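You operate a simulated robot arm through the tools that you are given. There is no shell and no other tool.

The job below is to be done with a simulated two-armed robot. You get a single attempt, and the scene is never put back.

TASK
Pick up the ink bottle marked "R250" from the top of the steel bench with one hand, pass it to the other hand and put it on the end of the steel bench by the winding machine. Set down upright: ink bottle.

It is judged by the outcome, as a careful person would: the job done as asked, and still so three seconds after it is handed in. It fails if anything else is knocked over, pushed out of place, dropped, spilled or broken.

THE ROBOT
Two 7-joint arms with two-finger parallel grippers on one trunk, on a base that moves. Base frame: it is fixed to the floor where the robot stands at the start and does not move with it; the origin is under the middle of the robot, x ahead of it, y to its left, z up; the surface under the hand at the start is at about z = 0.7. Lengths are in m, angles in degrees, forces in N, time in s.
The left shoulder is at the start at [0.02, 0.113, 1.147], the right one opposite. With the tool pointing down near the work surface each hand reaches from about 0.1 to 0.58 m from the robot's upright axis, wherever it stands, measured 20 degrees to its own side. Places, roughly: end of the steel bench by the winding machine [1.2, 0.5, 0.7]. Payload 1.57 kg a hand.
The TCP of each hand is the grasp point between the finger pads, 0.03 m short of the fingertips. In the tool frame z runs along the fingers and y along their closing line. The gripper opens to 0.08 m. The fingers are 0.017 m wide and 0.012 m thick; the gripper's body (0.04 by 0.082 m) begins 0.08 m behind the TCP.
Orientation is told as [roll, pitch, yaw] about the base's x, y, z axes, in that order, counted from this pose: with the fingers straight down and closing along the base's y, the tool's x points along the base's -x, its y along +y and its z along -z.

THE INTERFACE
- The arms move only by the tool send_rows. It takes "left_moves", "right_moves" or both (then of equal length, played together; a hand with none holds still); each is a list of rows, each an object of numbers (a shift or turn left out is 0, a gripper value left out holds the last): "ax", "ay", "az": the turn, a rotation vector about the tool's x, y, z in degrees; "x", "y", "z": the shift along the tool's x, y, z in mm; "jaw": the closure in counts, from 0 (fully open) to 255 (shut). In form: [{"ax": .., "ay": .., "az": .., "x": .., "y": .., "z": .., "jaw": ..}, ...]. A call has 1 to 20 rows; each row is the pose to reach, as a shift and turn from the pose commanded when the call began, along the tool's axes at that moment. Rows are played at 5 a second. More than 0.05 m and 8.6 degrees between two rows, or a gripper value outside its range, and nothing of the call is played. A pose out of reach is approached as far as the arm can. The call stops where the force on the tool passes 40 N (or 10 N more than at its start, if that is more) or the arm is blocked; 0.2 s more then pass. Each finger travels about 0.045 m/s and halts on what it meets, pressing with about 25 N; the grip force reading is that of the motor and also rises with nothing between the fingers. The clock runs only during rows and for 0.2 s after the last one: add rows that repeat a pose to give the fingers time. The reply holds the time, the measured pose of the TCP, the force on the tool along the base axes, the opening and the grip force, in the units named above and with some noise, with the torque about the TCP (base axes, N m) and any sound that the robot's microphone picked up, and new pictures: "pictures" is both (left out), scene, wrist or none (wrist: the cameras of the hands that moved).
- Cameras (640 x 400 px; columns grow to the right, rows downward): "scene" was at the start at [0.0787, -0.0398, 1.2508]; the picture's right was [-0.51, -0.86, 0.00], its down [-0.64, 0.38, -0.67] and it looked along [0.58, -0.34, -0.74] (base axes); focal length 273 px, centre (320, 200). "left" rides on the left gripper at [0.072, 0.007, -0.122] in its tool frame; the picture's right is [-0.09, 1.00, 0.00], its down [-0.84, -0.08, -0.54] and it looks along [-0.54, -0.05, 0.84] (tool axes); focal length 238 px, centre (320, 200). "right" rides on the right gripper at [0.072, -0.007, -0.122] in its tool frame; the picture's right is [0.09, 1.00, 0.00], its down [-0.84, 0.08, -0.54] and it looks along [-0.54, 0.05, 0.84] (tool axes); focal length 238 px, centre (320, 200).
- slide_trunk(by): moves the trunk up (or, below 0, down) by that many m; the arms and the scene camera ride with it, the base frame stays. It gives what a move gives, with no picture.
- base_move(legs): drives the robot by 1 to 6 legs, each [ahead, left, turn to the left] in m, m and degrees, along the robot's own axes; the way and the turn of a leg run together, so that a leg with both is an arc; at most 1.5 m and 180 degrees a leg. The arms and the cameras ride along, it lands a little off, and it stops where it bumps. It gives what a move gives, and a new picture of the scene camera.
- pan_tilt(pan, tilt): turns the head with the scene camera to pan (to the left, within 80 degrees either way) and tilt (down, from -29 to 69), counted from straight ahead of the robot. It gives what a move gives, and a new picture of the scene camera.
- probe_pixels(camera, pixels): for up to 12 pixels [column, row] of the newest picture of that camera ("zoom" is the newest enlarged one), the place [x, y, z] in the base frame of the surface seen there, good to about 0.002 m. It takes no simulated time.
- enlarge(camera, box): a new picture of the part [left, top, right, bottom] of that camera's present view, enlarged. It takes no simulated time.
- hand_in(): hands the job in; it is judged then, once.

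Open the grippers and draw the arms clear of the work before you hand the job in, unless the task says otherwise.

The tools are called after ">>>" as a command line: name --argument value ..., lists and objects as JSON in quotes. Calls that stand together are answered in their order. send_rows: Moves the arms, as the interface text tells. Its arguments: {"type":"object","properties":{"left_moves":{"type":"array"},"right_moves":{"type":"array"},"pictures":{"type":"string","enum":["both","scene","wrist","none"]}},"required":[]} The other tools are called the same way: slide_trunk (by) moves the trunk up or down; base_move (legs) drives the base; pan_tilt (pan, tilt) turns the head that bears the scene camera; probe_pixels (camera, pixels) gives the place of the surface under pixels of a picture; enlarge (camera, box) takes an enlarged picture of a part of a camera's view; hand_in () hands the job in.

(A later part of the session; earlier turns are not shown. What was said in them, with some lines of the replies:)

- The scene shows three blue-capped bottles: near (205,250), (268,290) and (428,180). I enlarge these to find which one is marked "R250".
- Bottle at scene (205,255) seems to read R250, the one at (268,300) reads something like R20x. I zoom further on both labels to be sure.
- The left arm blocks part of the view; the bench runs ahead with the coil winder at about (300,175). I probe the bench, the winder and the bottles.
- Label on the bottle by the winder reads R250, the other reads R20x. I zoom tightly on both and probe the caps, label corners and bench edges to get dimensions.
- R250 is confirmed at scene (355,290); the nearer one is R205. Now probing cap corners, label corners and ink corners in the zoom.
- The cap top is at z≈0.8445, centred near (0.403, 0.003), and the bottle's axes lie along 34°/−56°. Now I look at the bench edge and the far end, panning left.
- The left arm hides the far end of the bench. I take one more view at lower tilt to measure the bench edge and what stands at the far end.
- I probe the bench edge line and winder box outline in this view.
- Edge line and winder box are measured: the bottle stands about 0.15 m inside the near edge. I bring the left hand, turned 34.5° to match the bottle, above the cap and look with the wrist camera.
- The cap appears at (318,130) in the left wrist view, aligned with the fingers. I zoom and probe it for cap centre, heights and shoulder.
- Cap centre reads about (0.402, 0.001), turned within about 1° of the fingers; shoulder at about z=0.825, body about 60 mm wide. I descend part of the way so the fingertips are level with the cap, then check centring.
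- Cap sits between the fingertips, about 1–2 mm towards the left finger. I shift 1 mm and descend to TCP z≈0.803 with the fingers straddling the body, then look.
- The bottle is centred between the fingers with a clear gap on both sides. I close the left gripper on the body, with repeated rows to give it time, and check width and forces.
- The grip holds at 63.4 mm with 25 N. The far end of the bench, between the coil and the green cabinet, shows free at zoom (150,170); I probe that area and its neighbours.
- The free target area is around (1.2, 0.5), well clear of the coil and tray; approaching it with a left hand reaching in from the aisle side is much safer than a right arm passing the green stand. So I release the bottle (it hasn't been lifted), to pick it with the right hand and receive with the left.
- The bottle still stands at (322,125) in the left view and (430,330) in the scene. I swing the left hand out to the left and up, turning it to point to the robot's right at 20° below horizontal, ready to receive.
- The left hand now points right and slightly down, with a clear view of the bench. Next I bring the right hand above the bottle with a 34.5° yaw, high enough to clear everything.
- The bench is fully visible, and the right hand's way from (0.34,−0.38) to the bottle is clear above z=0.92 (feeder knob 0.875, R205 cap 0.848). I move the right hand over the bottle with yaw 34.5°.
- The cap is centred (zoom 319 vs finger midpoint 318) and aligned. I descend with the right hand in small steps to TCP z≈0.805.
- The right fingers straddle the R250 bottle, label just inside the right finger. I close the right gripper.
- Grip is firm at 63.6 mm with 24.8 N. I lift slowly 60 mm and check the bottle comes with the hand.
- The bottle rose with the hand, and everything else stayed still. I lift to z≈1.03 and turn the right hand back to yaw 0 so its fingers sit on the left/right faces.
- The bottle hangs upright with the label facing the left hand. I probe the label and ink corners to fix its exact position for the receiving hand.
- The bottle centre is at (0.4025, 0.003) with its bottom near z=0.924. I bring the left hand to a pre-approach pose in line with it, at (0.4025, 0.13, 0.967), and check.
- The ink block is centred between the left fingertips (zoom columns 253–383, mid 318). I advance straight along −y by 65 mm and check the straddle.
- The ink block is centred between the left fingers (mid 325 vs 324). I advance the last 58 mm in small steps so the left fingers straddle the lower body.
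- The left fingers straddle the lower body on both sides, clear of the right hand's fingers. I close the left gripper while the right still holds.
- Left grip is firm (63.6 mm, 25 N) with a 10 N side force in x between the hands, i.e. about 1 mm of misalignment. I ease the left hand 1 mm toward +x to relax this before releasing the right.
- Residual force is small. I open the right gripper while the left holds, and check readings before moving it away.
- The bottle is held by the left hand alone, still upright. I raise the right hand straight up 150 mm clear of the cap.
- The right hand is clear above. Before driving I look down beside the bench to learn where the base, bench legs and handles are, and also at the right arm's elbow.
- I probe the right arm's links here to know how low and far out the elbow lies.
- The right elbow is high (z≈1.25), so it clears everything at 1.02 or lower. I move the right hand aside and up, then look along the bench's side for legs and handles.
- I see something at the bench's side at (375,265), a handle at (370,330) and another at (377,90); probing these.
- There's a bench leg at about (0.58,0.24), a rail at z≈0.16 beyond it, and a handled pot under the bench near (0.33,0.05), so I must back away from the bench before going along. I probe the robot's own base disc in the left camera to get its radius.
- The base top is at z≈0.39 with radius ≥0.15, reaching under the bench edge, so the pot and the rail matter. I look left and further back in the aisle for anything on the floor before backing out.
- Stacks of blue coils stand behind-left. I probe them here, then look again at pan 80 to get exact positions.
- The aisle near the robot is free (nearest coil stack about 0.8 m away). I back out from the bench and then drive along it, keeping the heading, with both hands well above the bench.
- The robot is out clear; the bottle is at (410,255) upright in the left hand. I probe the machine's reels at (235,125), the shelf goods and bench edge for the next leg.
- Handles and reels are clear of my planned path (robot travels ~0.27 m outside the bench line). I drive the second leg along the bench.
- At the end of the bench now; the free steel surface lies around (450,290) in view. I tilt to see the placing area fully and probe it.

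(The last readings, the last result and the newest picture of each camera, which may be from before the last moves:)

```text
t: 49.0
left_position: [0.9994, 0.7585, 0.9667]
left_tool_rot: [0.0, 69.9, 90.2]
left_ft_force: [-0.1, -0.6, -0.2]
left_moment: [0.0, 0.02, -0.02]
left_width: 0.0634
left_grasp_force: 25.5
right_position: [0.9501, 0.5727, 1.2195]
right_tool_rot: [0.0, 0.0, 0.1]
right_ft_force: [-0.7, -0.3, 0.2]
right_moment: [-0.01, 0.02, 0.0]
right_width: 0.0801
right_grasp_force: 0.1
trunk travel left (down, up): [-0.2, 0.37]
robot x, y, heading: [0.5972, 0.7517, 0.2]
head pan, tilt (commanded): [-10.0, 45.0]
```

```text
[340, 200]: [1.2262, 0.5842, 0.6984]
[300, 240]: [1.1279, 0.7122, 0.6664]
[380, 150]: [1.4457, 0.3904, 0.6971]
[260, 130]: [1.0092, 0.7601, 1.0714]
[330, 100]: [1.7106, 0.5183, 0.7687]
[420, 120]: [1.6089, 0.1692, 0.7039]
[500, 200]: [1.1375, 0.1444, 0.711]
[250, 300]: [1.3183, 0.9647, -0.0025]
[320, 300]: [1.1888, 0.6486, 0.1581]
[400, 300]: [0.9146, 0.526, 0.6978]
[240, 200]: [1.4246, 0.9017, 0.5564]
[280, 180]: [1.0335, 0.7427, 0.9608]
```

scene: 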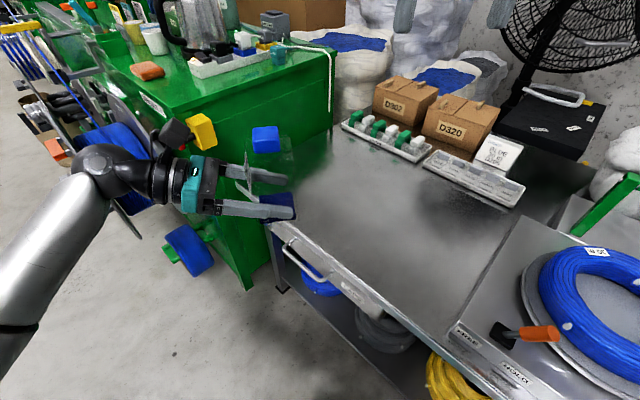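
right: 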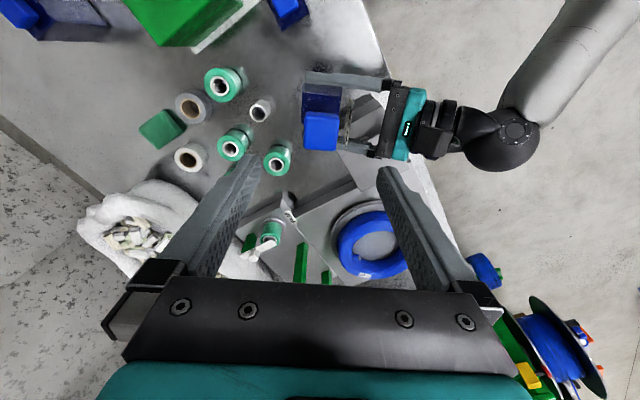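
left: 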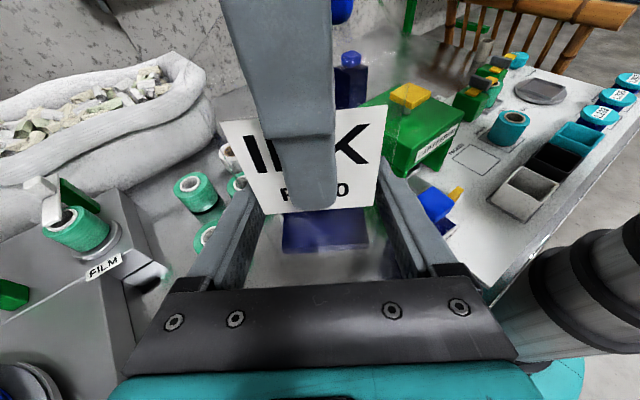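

The bench surface around (1.2, 0.55) is bare, with trays and boxes only farther in. I approach with a short leg toward the bench, then turn 15° to the right, keeping the base outside the lower rail.

>>> base_move --legs '[[0.155, -0.08, 0], [0, 0, -15]]'

```text
t: 51.4
left_position: [1.1444, 0.5746, 0.9681]
left_tool_rot: [0.0, 70.0, 75.2]
left_ft_force: [-0.5, -1.1, 0.5]
left_moment: [0.07, 0.0, -0.04]
left_width: 0.0635
left_grasp_force: 24.4
right_position: [1.0466, 0.4073, 1.2204]
right_tool_rot: [0.1, 0.0, -14.7]
right_ft_force: [-0.1, -0.2, -0.3]
right_moment: [0.02, 0.02, -0.01]
right_width: 0.0799
right_grasp_force: 0.2
trunk travel left (down, up): [-0.2, 0.37]
robot x, y, heading: [0.7562, 0.6674, -14.6]
head pan, tilt (commanded): [-10.0, 45.0]
```

scene: 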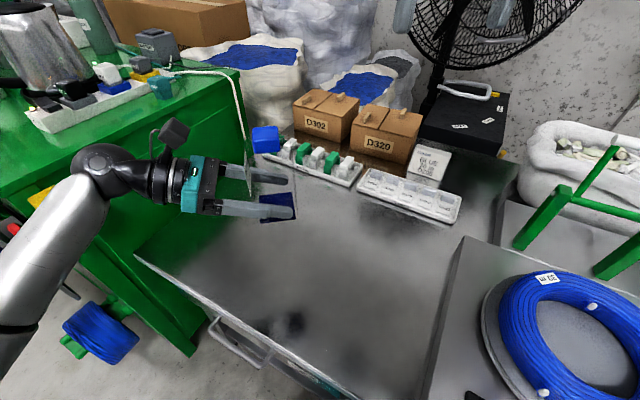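

The left hand holds the bottle at (1.144, 0.575). Before lowering, I probe the left forearm/wrist and the spot around (1.185, 0.52) to check clearances to the machine.

>>> probe_pixels --camera "scene" --pixels '[[100, 160], [60, 210], [20, 260], [10, 330], [75, 175], [155, 180], [300, 240], [320, 220], [350, 240], [280, 290], [135, 258], [190, 200]]'

>>> pan_tilt --pan 25 --tilt 40

```text
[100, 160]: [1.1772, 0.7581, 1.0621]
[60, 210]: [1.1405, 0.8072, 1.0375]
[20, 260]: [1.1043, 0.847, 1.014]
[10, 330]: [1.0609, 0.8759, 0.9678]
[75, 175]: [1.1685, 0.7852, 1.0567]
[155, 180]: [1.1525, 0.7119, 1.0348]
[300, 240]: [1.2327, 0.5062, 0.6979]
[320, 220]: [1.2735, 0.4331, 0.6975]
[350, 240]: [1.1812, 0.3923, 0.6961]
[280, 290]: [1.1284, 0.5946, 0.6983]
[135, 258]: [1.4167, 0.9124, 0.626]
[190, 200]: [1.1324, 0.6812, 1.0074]
```

```text
t: 52.4
left_position: [1.1441, 0.5751, 0.9661]
left_tool_rot: [0.1, 70.0, 75.3]
left_ft_force: [0.1, 0.0, -1.0]
left_moment: [0.02, -0.03, -0.02]
left_width: 0.0635
left_grasp_force: 25.1
right_position: [1.0473, 0.4082, 1.2193]
right_tool_rot: [0.0, 0.0, -14.7]
right_ft_force: [-0.1, -0.1, -0.7]
right_moment: [-0.01, 0.01, 0.01]
right_width: 0.08
right_grasp_force: 0.0
trunk travel left (down, up): [-0.2, 0.37]
robot x, y, heading: [0.7558, 0.6727, -14.7]
head pan, tilt (commanded): [25.0, 40.0]
```

scene: 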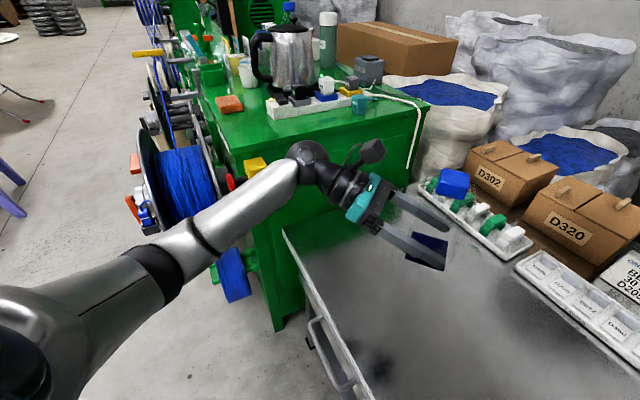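

The left elbow hangs over the aisle, clear of the bench edge. I shift the left hand horizontally over (1.185, 0.52) while moving the idle right hand farther away.

>>> send_rows --left_moves '[{"x": 2.9, "y": -10.6, "z": 8, "jaw": 255}, {"x": 5.8, "y": -21.3, "z": 16, "jaw": 255}, {"x": 8.7, "y": -31.9, "z": 24, "jaw": 255}, {"x": 11.6, "y": -42.6, "z": 32, "jaw": 255}, {"x": 14.5, "y": -53.2, "z": 39.9, "jaw": 255}, {"x": 14.5, "y": -53.2, "z": 39.9, "jaw": 255}]' --right_moves '[{"x": 16, "y": -24, "jaw": 0}, {"x": 32, "y": -48}, {"x": 48, "y": -72}, {"x": 64, "y": -96}, {"x": 80, "y": -120}, {"x": 80, "y": -120}]' --pictures "scene"

>>> enlarge --camera "left" --box '[0, 0, 640, 400]'

```text
t: 53.8
left_position: [1.1861, 0.5189, 0.9664]
left_tool_rot: [0.1, 70.0, 75.2]
left_ft_force: [0.1, 0.8, 0.2]
left_moment: [0.01, 0.01, 0.01]
left_width: 0.0636
left_grasp_force: 25.3
right_position: [0.9382, 0.3123, 1.2207]
right_tool_rot: [0.0, 0.0, -14.7]
right_ft_force: [0.2, -0.7, 0.0]
right_moment: [0.02, 0.02, -0.02]
right_width: 0.08
right_grasp_force: 0.0
trunk travel left (down, up): [-0.2, 0.37]
robot x, y, heading: [0.7517, 0.6689, -14.6]
head pan, tilt (commanded): [25.0, 40.0]
```

scene: 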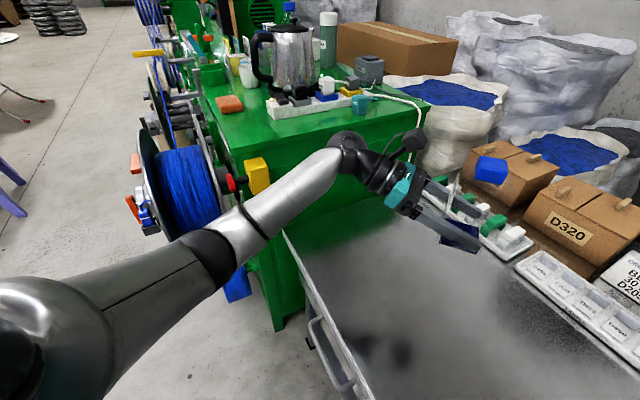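

```text
1.00 times, centred on (320, 200) of left (not enlarged: the box is as wide or as high as the picture)
```

zoom: 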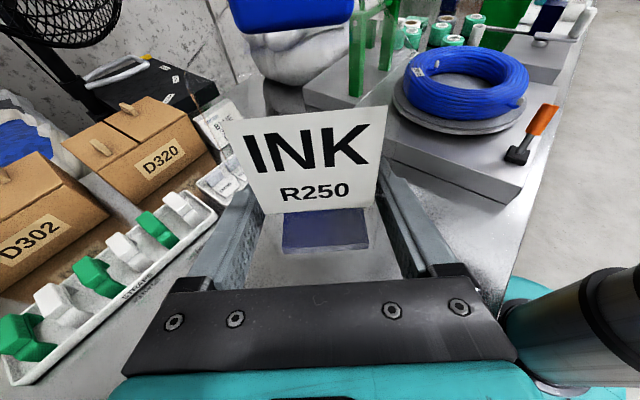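

Label R250 is plainly readable in the left view and the steel below is bare. I lower the trunk 0.15 m so the bottle's bottom comes to about 0.08 m above the bench.

>>> slide_trunk --by -0.15

>>> pan_tilt --pan 15 --tilt 40

>>> enlarge --camera "left" --box '[0, 0, 640, 400]'

```text
t: 55.5
left_position: [1.1862, 0.519, 0.8166]
left_tool_rot: [0.0, 70.0, 75.2]
left_ft_force: [0.0, 0.6, -0.5]
left_moment: [0.01, 0.0, 0.02]
left_width: 0.0633
left_grasp_force: 25.0
right_position: [0.9392, 0.3122, 1.0716]
right_tool_rot: [0.0, 0.0, -14.8]
right_ft_force: [-0.5, -0.5, -0.9]
right_moment: [0.02, 0.05, -0.03]
right_width: 0.0798
right_grasp_force: 0.0
trunk travel left (down, up): [-0.05, 0.52]
robot x, y, heading: [0.7543, 0.6713, -14.9]
head pan, tilt (commanded): [25.0, 40.0]
```

```text
t: 56.2
left_position: [1.1871, 0.52, 0.8157]
left_tool_rot: [0.0, 70.0, 75.2]
left_ft_force: [0.2, -1.2, 0.3]
left_moment: [0.01, 0.02, -0.01]
left_width: 0.0635
left_grasp_force: 25.4
right_position: [0.9389, 0.3136, 1.0694]
right_tool_rot: [0.0, 0.0, -14.8]
right_ft_force: [-0.3, 0.4, -0.4]
right_moment: [-0.01, 0.03, 0.0]
right_width: 0.0802
right_grasp_force: 0.0
trunk travel left (down, up): [-0.05, 0.52]
robot x, y, heading: [0.7543, 0.6721, -14.8]
head pan, tilt (commanded): [15.0, 40.0]
```

scene: 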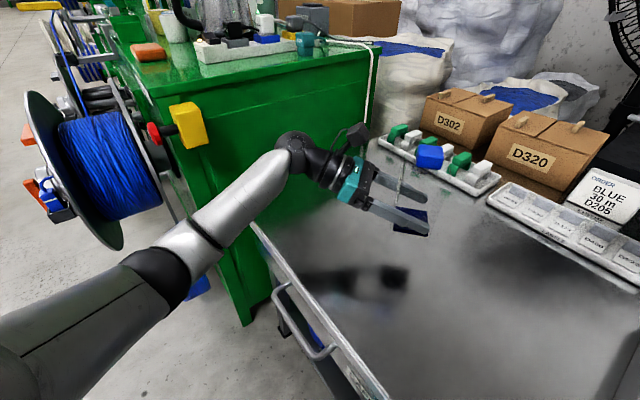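

```text
1.00 times, centred on (320, 200) of left (not enlarged: the box is as wide or as high as the picture)
```

zoom: 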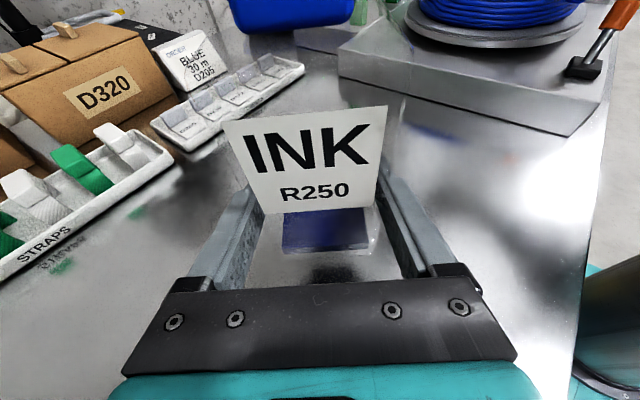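

The bottle hangs about 8 cm above the bare bench, tray and winder base well clear. I probe the ink block to get the bottle bottom height and tilt before setting down.

>>> probe_pixels --camera "left" --pixels '[[286, 238], [364, 236], [286, 250], [366, 247], [260, 140], [365, 125], [275, 205], [368, 200], [325, 272]]'

>>> enlarge --camera "scene" --box '[340, 120, 480, 260]'

```text
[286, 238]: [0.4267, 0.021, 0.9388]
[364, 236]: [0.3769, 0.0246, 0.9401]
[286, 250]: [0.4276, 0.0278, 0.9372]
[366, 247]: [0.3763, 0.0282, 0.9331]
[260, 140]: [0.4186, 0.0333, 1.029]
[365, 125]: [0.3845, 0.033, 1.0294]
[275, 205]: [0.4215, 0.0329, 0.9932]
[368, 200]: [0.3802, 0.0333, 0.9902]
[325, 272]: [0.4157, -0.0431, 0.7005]
```

```text
2.86 times, centred on (410, 190) of scene
```

zoom: 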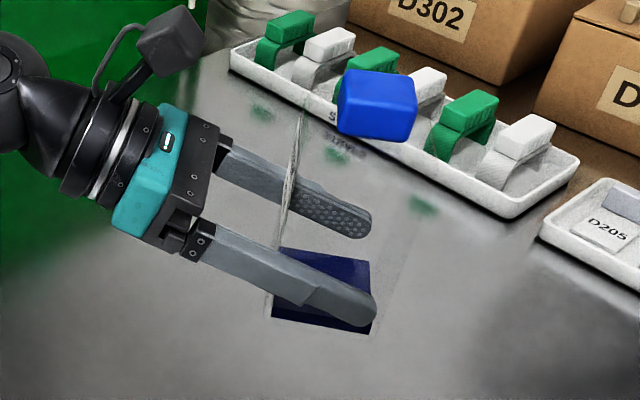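

Those readings were of the older stored picture (bottom ≈ TCP − 0.042). I lower 60 mm with the arm, stopping about 15 mm above the bench, and take fresh pictures.

>>> send_rows --left_moves '[{"x": -14.1, "z": 5.1, "jaw": 255}, {"x": -28.2, "z": 10.3, "jaw": 255}, {"x": -42.3, "z": 15.4, "jaw": 255}, {"x": -56.4, "z": 20.5, "jaw": 255}, {"x": -56.4, "z": 20.5, "jaw": 255}]' --pictures "both"

>>> enlarge --camera "scene" --box '[340, 140, 480, 280]'

>>> probe_pixels --camera "left" --pixels '[[286, 238], [364, 236], [286, 250], [366, 247], [325, 275], [260, 140], [365, 125], [275, 205], [368, 200]]'

```text
t: 57.4
left_position: [1.1862, 0.5187, 0.7564]
left_tool_rot: [-0.1, 69.9, 75.4]
left_ft_force: [0.0, 0.8, 0.5]
left_moment: [0.0, -0.01, -0.01]
left_width: 0.0632
left_grasp_force: 24.7
right_position: [0.9391, 0.3118, 1.0701]
right_tool_rot: [0.0, 0.0, -14.8]
right_ft_force: [0.4, 0.4, 0.1]
right_moment: [0.0, 0.02, -0.01]
right_width: 0.0802
right_grasp_force: 0.2
trunk travel left (down, up): [-0.05, 0.52]
robot x, y, heading: [0.7563, 0.6774, -14.9]
head pan, tilt (commanded): [15.0, 40.0]
```

scene: 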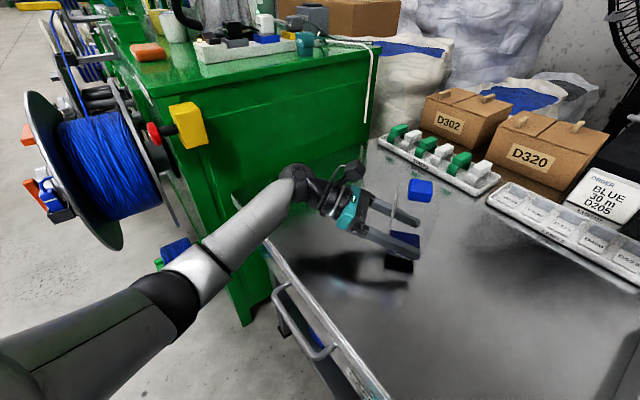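
left: 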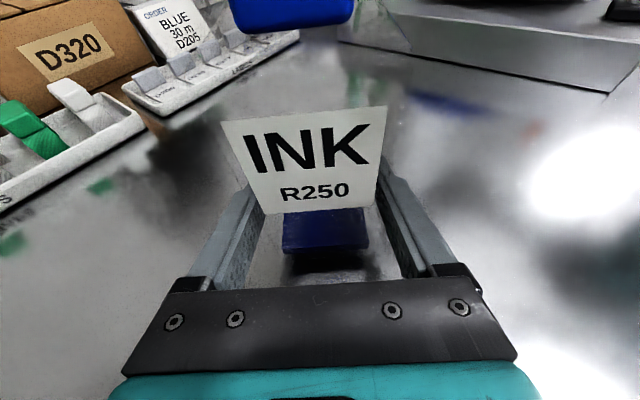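

```text
2.86 times, centred on (410, 210) of scene
```

zoom: 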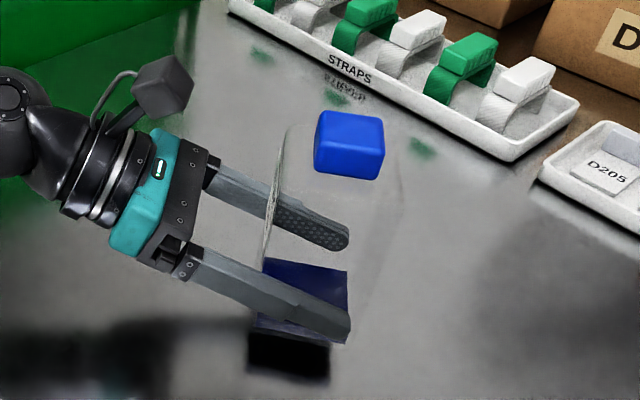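

```text
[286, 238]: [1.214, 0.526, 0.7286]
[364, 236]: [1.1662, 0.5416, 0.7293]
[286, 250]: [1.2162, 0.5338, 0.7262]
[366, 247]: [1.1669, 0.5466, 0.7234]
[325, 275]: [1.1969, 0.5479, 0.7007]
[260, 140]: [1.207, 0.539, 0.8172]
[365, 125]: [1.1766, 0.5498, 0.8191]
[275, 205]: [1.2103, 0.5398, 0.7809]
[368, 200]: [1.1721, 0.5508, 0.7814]
```

Ink top reads 0.729, so the bottle's bottom is at about 0.715, 17 mm above the steel (0.698). I lower 14 mm in small steps, then feel for contact.

>>> send_rows --left_moves '[{"x": -4.7, "z": 1.7, "jaw": 255}, {"x": -9.4, "z": 3.4, "jaw": 255}, {"x": -13.2, "z": 4.8, "jaw": 255}, {"x": -13.2, "z": 4.8, "jaw": 255}]' --pictures "both"

>>> enlarge --camera "scene" --box '[360, 160, 460, 280]'

```text
t: 58.4
left_position: [1.1854, 0.5203, 0.7424]
left_tool_rot: [0.1, 70.0, 75.2]
left_ft_force: [0.0, 0.4, -0.3]
left_moment: [-0.02, -0.01, -0.01]
left_width: 0.0636
left_grasp_force: 25.0
right_position: [0.9392, 0.3127, 1.0708]
right_tool_rot: [0.0, 0.0, -14.8]
right_ft_force: [-0.3, 0.4, -0.5]
right_moment: [-0.02, -0.02, -0.04]
right_width: 0.08
right_grasp_force: 0.1
trunk travel left (down, up): [-0.05, 0.52]
robot x, y, heading: [0.7541, 0.6733, -14.7]
head pan, tilt (commanded): [15.0, 40.0]
```

scene: 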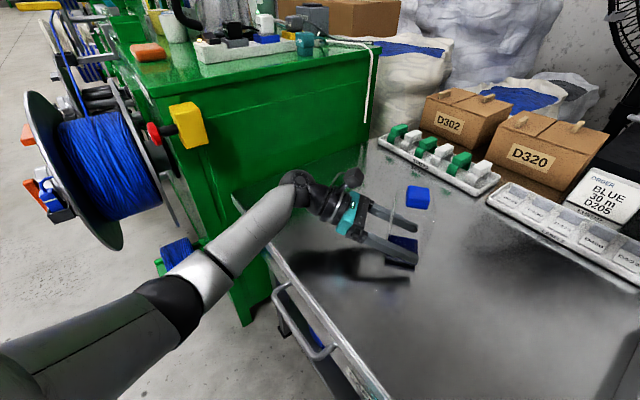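
left: 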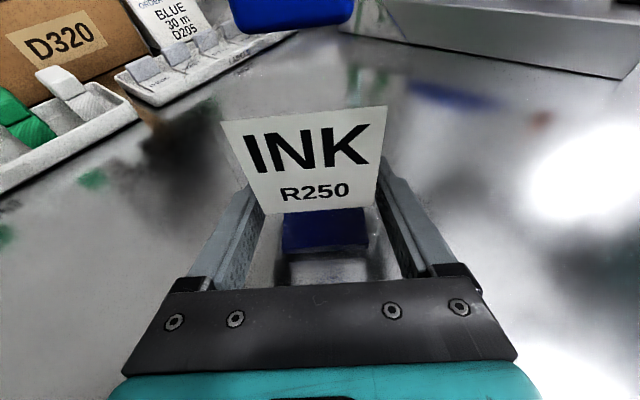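

```text
3.33 times, centred on (410, 220) of scene
```

zoom: 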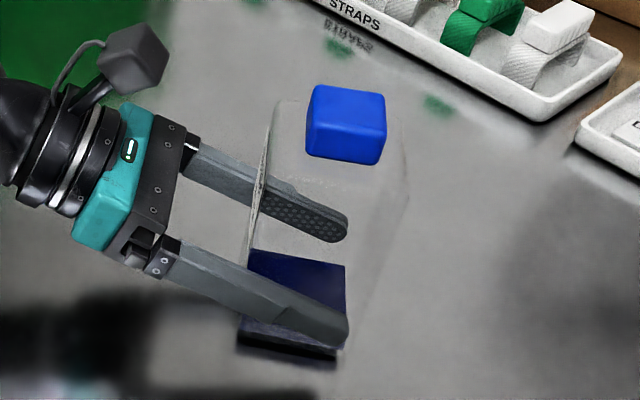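

No contact yet (force ≈ 0) and the gap to the shadow is only a few millimetres. I lower in 1 mm steps up to 3 mm, watching the vertical force.

>>> send_rows --left_moves '[{"x": -0.94, "z": 0.34, "jaw": 255}, {"x": -1.88, "z": 0.68, "jaw": 255}, {"x": -2.82, "z": 1.03, "jaw": 255}, {"x": -2.82, "z": 1.03, "jaw": 255}]' --pictures "none"

```text
t: 59.4
left_position: [1.1868, 0.5205, 0.7402]
left_tool_rot: [-0.2, 70.1, 75.0]
left_ft_force: [-2.3, 1.1, 4.1]
left_moment: [0.1, 0.14, 0.02]
left_width: 0.0636
left_grasp_force: 24.7
right_position: [0.939, 0.3123, 1.0699]
right_tool_rot: [0.0, 0.0, -14.9]
right_ft_force: [0.2, 0.5, 1.2]
right_moment: [-0.05, -0.04, -0.02]
right_width: 0.08
right_grasp_force: 0.0
trunk travel left (down, up): [-0.05, 0.52]
robot x, y, heading: [0.7536, 0.6739, -14.7]
head pan, tilt (commanded): [15.0, 40.0]
```

Contact is felt: vertical force rose to +4 N. I press another 0.5 mm for a full seat and look before releasing.

>>> send_rows --left_moves '[{"x": -0.5, "z": 0.2, "jaw": 255}, {"x": -0.5, "z": 0.2, "jaw": 255}]' --pictures "both"

>>> enlarge --camera "scene" --box '[360, 160, 460, 280]'

```text
t: 60.0
left_position: [1.1866, 0.5193, 0.7402]
left_tool_rot: [-0.2, 70.2, 74.9]
left_ft_force: [-0.2, 0.5, 10.1]
left_moment: [0.14, 0.15, -0.03]
left_width: 0.0634
left_grasp_force: 25.0
right_position: [0.939, 0.3138, 1.071]
right_tool_rot: [-0.1, 0.0, -14.8]
right_ft_force: [0.9, 0.5, -0.3]
right_moment: [0.01, -0.01, 0.01]
right_width: 0.0798
right_grasp_force: 0.1
trunk travel left (down, up): [-0.05, 0.52]
robot x, y, heading: [0.7533, 0.6712, -14.8]
head pan, tilt (commanded): [15.0, 40.0]
```

scene: 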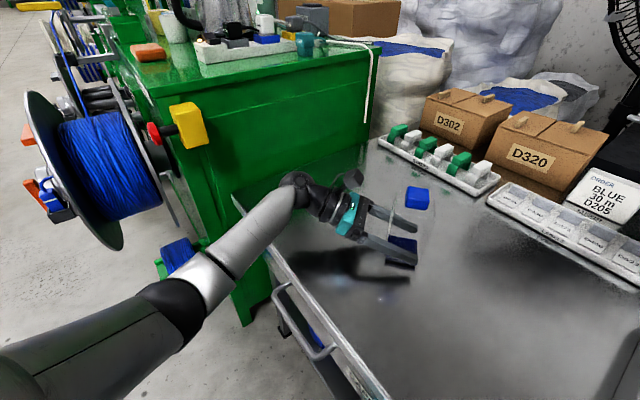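
left: 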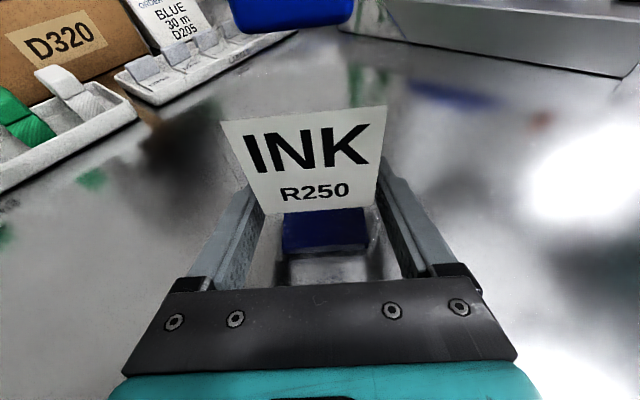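

```text
3.33 times, centred on (410, 220) of scene
```

zoom: 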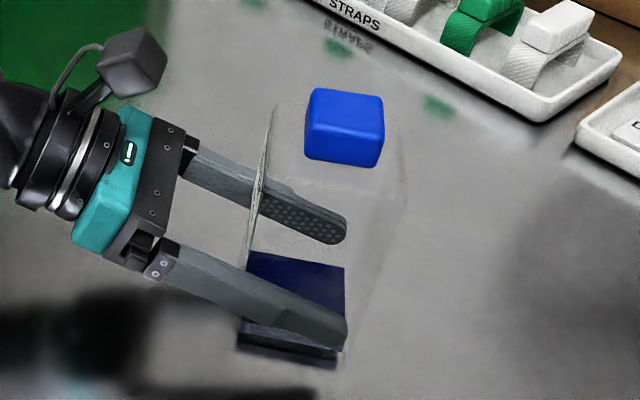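

The bottle is firmly seated (10 N). I relax 0.5 mm and open the left gripper without otherwise moving.

>>> send_rows --left_moves '[{"x": 0.6, "z": -0.2, "jaw": 255}, {"x": 0.6, "z": -0.2, "jaw": 180}, {"x": 0.6, "z": -0.2, "jaw": 80}, {"x": 0.6, "z": -0.2, "jaw": 0}, {"x": 0.6, "z": -0.2, "jaw": 0}, {"x": 0.6, "z": -0.2, "jaw": 0}]' --pictures "both"

>>> enlarge --camera "scene" --box '[360, 160, 460, 280]'

>>> enlarge --camera "left" --box '[200, 80, 440, 280]'

```text
t: 61.4
left_position: [1.1865, 0.5195, 0.7399]
left_tool_rot: [-0.1, 70.0, 75.3]
left_ft_force: [-0.1, 0.2, 0.0]
left_moment: [-0.01, -0.04, -0.02]
left_width: 0.0801
left_grasp_force: 0.1
right_position: [0.9393, 0.3143, 1.0702]
right_tool_rot: [0.0, 0.0, -14.8]
right_ft_force: [0.2, -1.3, -0.2]
right_moment: [0.0, -0.03, 0.04]
right_width: 0.0801
right_grasp_force: 0.2
trunk travel left (down, up): [-0.05, 0.52]
robot x, y, heading: [0.7547, 0.6728, -14.8]
head pan, tilt (commanded): [15.0, 40.0]
```

scene: 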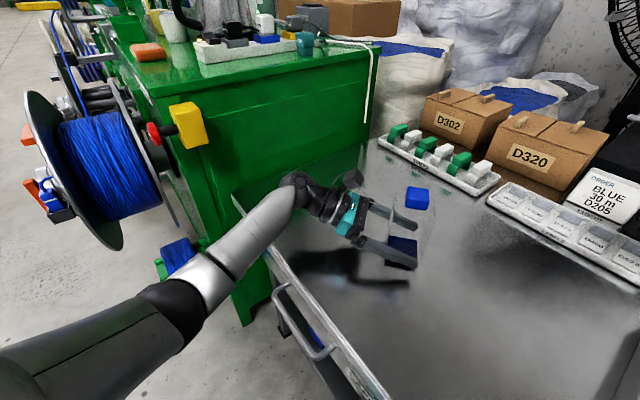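
left: 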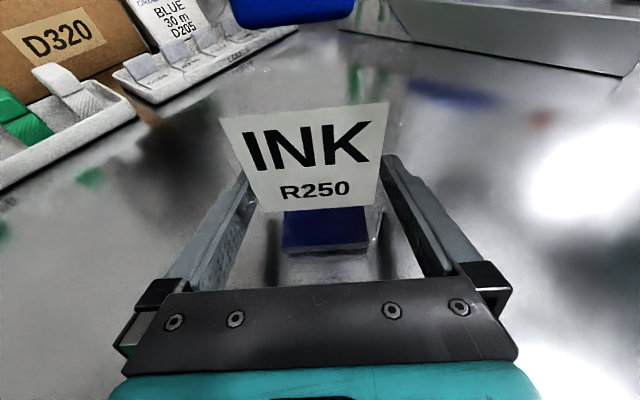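

```text
3.33 times, centred on (410, 220) of scene
```

zoom: 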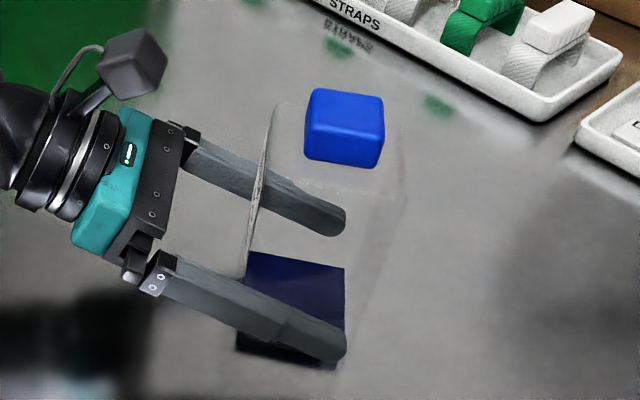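

```text
2.00 times, centred on (320, 180) of left
```

zoom: 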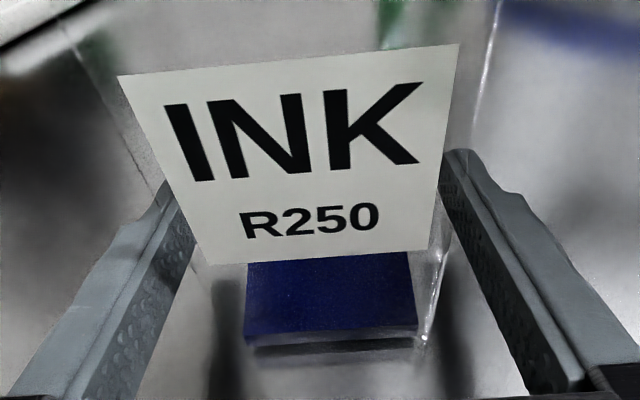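

The gripper is open and the bottle stands on its own with the label square. I check the machine's protruding button at (155,135) relative to the wrist's retreat path before withdrawing.

>>> probe_pixels --camera "scene" --pixels '[[155, 135], [188, 125], [120, 170], [175, 250], [295, 185], [270, 200], [210, 260], [240, 200], [165, 290], [416, 198], [400, 250], [280, 290]]'

```text
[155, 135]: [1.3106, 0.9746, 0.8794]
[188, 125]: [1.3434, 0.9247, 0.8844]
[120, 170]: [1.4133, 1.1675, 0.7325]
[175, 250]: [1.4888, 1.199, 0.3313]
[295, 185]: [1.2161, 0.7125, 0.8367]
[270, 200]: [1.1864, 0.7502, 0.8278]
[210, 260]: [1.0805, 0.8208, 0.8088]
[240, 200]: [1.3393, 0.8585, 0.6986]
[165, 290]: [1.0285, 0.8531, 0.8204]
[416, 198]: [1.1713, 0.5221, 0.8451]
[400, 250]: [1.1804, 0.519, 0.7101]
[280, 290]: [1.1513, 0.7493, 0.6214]
```

The button (1.31,0.975) and yellow switch (1.34,0.925) stay over 0.15 m from the wrist. I withdraw the left hand 85 mm straight back along its fingers.

>>> send_rows --left_moves '[{"z": -10, "jaw": 0}, {"z": -25}, {"z": -40}, {"z": -55}, {"z": -70}, {"z": -85}, {"z": -85}]' --pictures "both"

>>> enlarge --camera "left" --box '[160, 40, 480, 280]'

```text
t: 63.0
left_position: [1.206, 0.5981, 0.769]
left_tool_rot: [0.0, 70.0, 75.2]
left_ft_force: [0.0, 0.4, 0.9]
left_moment: [0.0, 0.0, 0.01]
left_width: 0.0799
left_grasp_force: 0.0
right_position: [0.9401, 0.3127, 1.072]
right_tool_rot: [0.0, 0.0, -14.8]
right_ft_force: [-0.1, -0.3, 0.1]
right_moment: [0.01, 0.01, -0.04]
right_width: 0.0802
right_grasp_force: 0.1
trunk travel left (down, up): [-0.05, 0.52]
robot x, y, heading: [0.7521, 0.6706, -14.8]
head pan, tilt (commanded): [15.0, 40.0]
```

scene: 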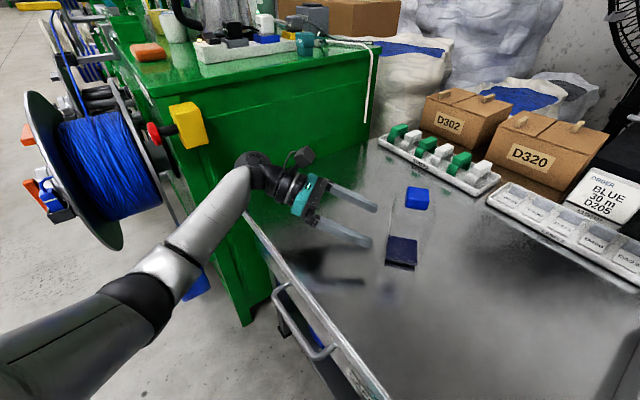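
left: 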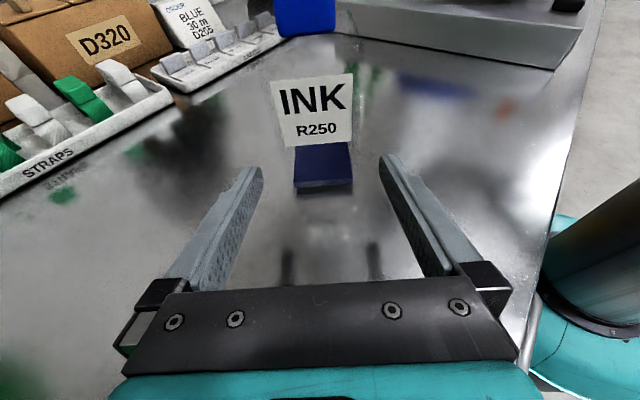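

```text
1.67 times, centred on (320, 160) of left
```

zoom: 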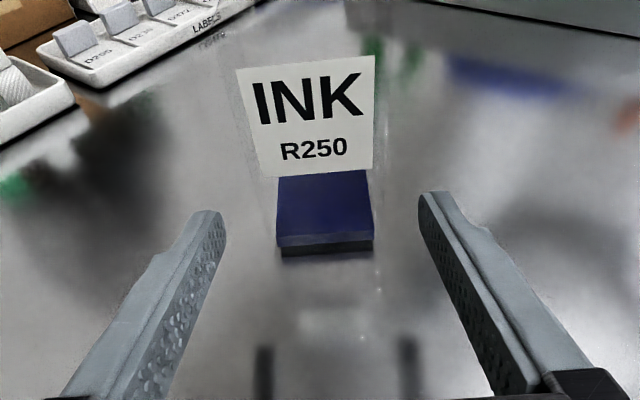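

The bottle stands upright and free, 5 cm beyond the fingertips. I raise the left hand and draw it back toward the robot, clear of the work.

>>> send_rows --left_moves '[{"x": 28, "z": -10.3, "jaw": 0}, {"x": 56, "z": -20.5}, {"x": 84, "y": 15, "z": -30.8}, {"x": 113, "y": 35, "z": -41}, {"x": 141, "y": 60, "z": -51}, {"x": 160, "y": 90, "z": -58}, {"x": 160, "y": 110, "z": -58}, {"x": 160, "y": 110, "z": -58}]' --pictures "both"

>>> pan_tilt --pan -10 --tilt 45

```text
t: 64.8
left_position: [1.1001, 0.6243, 0.9387]
left_tool_rot: [0.0, 70.0, 75.2]
left_ft_force: [-0.2, 0.2, -1.1]
left_moment: [-0.03, -0.05, -0.04]
left_width: 0.08
left_grasp_force: 0.2
right_position: [0.9403, 0.3127, 1.0708]
right_tool_rot: [0.1, 0.0, -14.8]
right_ft_force: [-0.3, -0.6, -0.3]
right_moment: [-0.02, 0.03, 0.0]
right_width: 0.08
right_grasp_force: 0.1
trunk travel left (down, up): [-0.05, 0.52]
robot x, y, heading: [0.7559, 0.6696, -15.0]
head pan, tilt (commanded): [15.0, 40.0]
```

scene: 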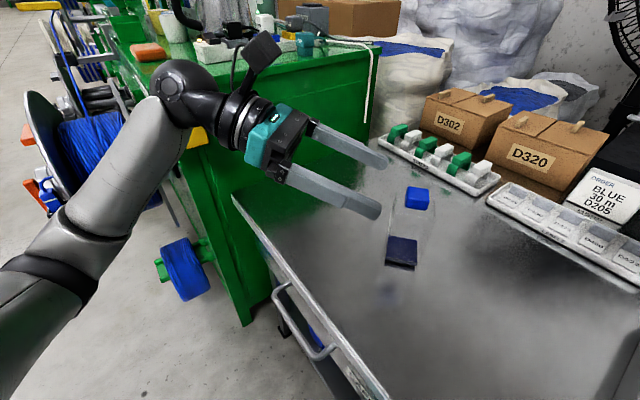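
left: 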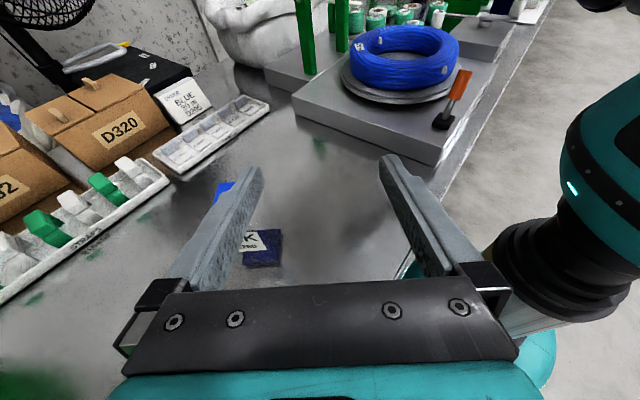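

```text
t: 65.7
left_position: [1.1004, 0.6249, 0.9371]
left_tool_rot: [0.0, 69.9, 75.1]
left_ft_force: [-0.3, -0.1, -0.3]
left_moment: [0.0, 0.0, 0.01]
left_width: 0.0801
left_grasp_force: 0.1
right_position: [0.9386, 0.3125, 1.0699]
right_tool_rot: [0.0, 0.0, -14.8]
right_ft_force: [0.7, 0.0, -0.1]
right_moment: [-0.02, -0.03, -0.02]
right_width: 0.0802
right_grasp_force: 0.0
trunk travel left (down, up): [-0.05, 0.52]
robot x, y, heading: [0.75, 0.6727, -14.4]
head pan, tilt (commanded): [-10.0, 45.0]
```

scene: 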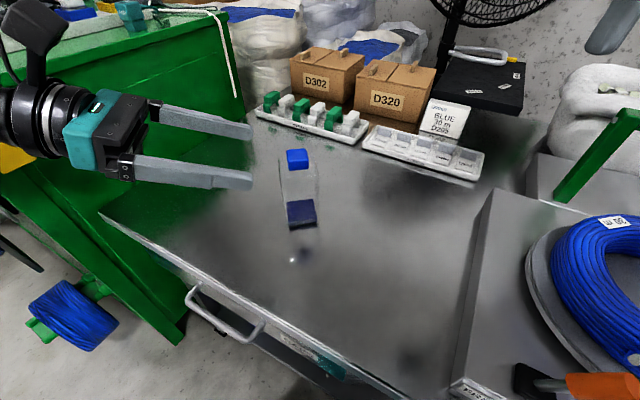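

The bottle stands upright at about (1.18, 0.52) at the bench end, with trays, boxes and winder undisturbed. I raise the trunk and back the robot away a little so both arms are clear.

>>> slide_trunk --by 0.15

>>> base_move --legs '[[-0.17, 0.14, 0]]'

>>> enlarge --camera "scene" --box '[240, 100, 440, 300]'

```text
t: 67.5
left_position: [1.0999, 0.625, 1.0879]
left_tool_rot: [0.0, 69.8, 75.3]
left_ft_force: [0.0, 0.0, 0.5]
left_moment: [-0.01, 0.0, 0.03]
left_width: 0.0802
left_grasp_force: 0.1
right_position: [0.9397, 0.3128, 1.22]
right_tool_rot: [0.1, 0.0, -14.8]
right_ft_force: [-0.5, 0.3, 0.9]
right_moment: [0.0, 0.0, 0.0]
right_width: 0.0799
right_grasp_force: 0.1
trunk travel left (down, up): [-0.2, 0.37]
robot x, y, heading: [0.7524, 0.6695, -14.8]
head pan, tilt (commanded): [-10.0, 45.0]
```

```text
t: 69.2
left_position: [0.9712, 0.8043, 1.0881]
left_tool_rot: [-0.2, 70.1, 75.4]
left_ft_force: [0.0, 0.3, -0.4]
left_moment: [-0.01, -0.03, 0.01]
left_width: 0.0798
left_grasp_force: 0.1
right_position: [0.8103, 0.493, 1.221]
right_tool_rot: [0.0, 0.0, -14.6]
right_ft_force: [-0.8, 0.3, 0.0]
right_moment: [0.0, -0.02, 0.04]
right_width: 0.0802
right_grasp_force: 0.1
trunk travel left (down, up): [-0.2, 0.37]
robot x, y, heading: [0.6234, 0.853, -14.5]
head pan, tilt (commanded): [-10.0, 45.0]
```

scene: 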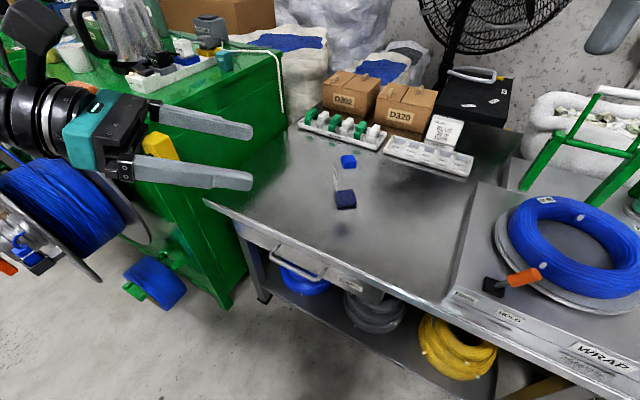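

```text
2.00 times, centred on (340, 200) of scene
```

zoom: 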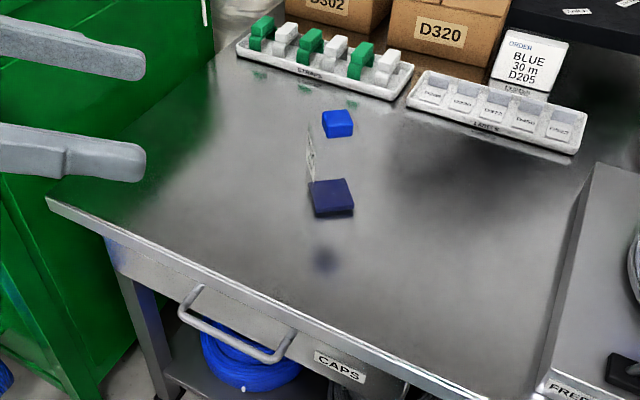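

The bottle stands alone at (346,180) in view, both grippers open and clear. A last probe of cap and ink confirms it is upright before handing in.

>>> probe_pixels --camera "scene" --pixels '[[348, 159], [346, 196], [340, 230], [346, 208]]'

```text
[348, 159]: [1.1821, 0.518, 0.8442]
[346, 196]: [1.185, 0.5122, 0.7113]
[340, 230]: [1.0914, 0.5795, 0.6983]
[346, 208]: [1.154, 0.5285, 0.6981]
```

The cap top is at z=0.844 directly above the ink block at (1.185, 0.512), exactly as it stood before, so the bottle is upright and at rest. I hand the job in.

>>> hand_in

```text
The job is handed in.
```

The R250 ink bottle is standing upright on the end of the steel bench by the winding machine, at about (1.18, 0.52). The job has been handed in; I haven't seen the verdict.

- **Pick-up:** I first closed the left hand on the bottle, then let go without lifting it. I picked it up with the right hand instead, because the left arm could reach the far end from the open side of the bench.
- **Pass:** The right hand passed it to the left in the air above the bench, and the bottle stayed upright throughout.
- **Set-down:** After the hand let go, the cap top measured z = 0.844, the same height as at the start, and it sits directly above the ink in the bottle.
- **Surroundings:** I saw nothing bumped or moved along the way. The trays, boxes and coil winder at the far end looked undisturbed. I did not go back to check the pick-up area after driving away.
- **Arms:** Both grippers are open, and the robot has backed away from the bench.
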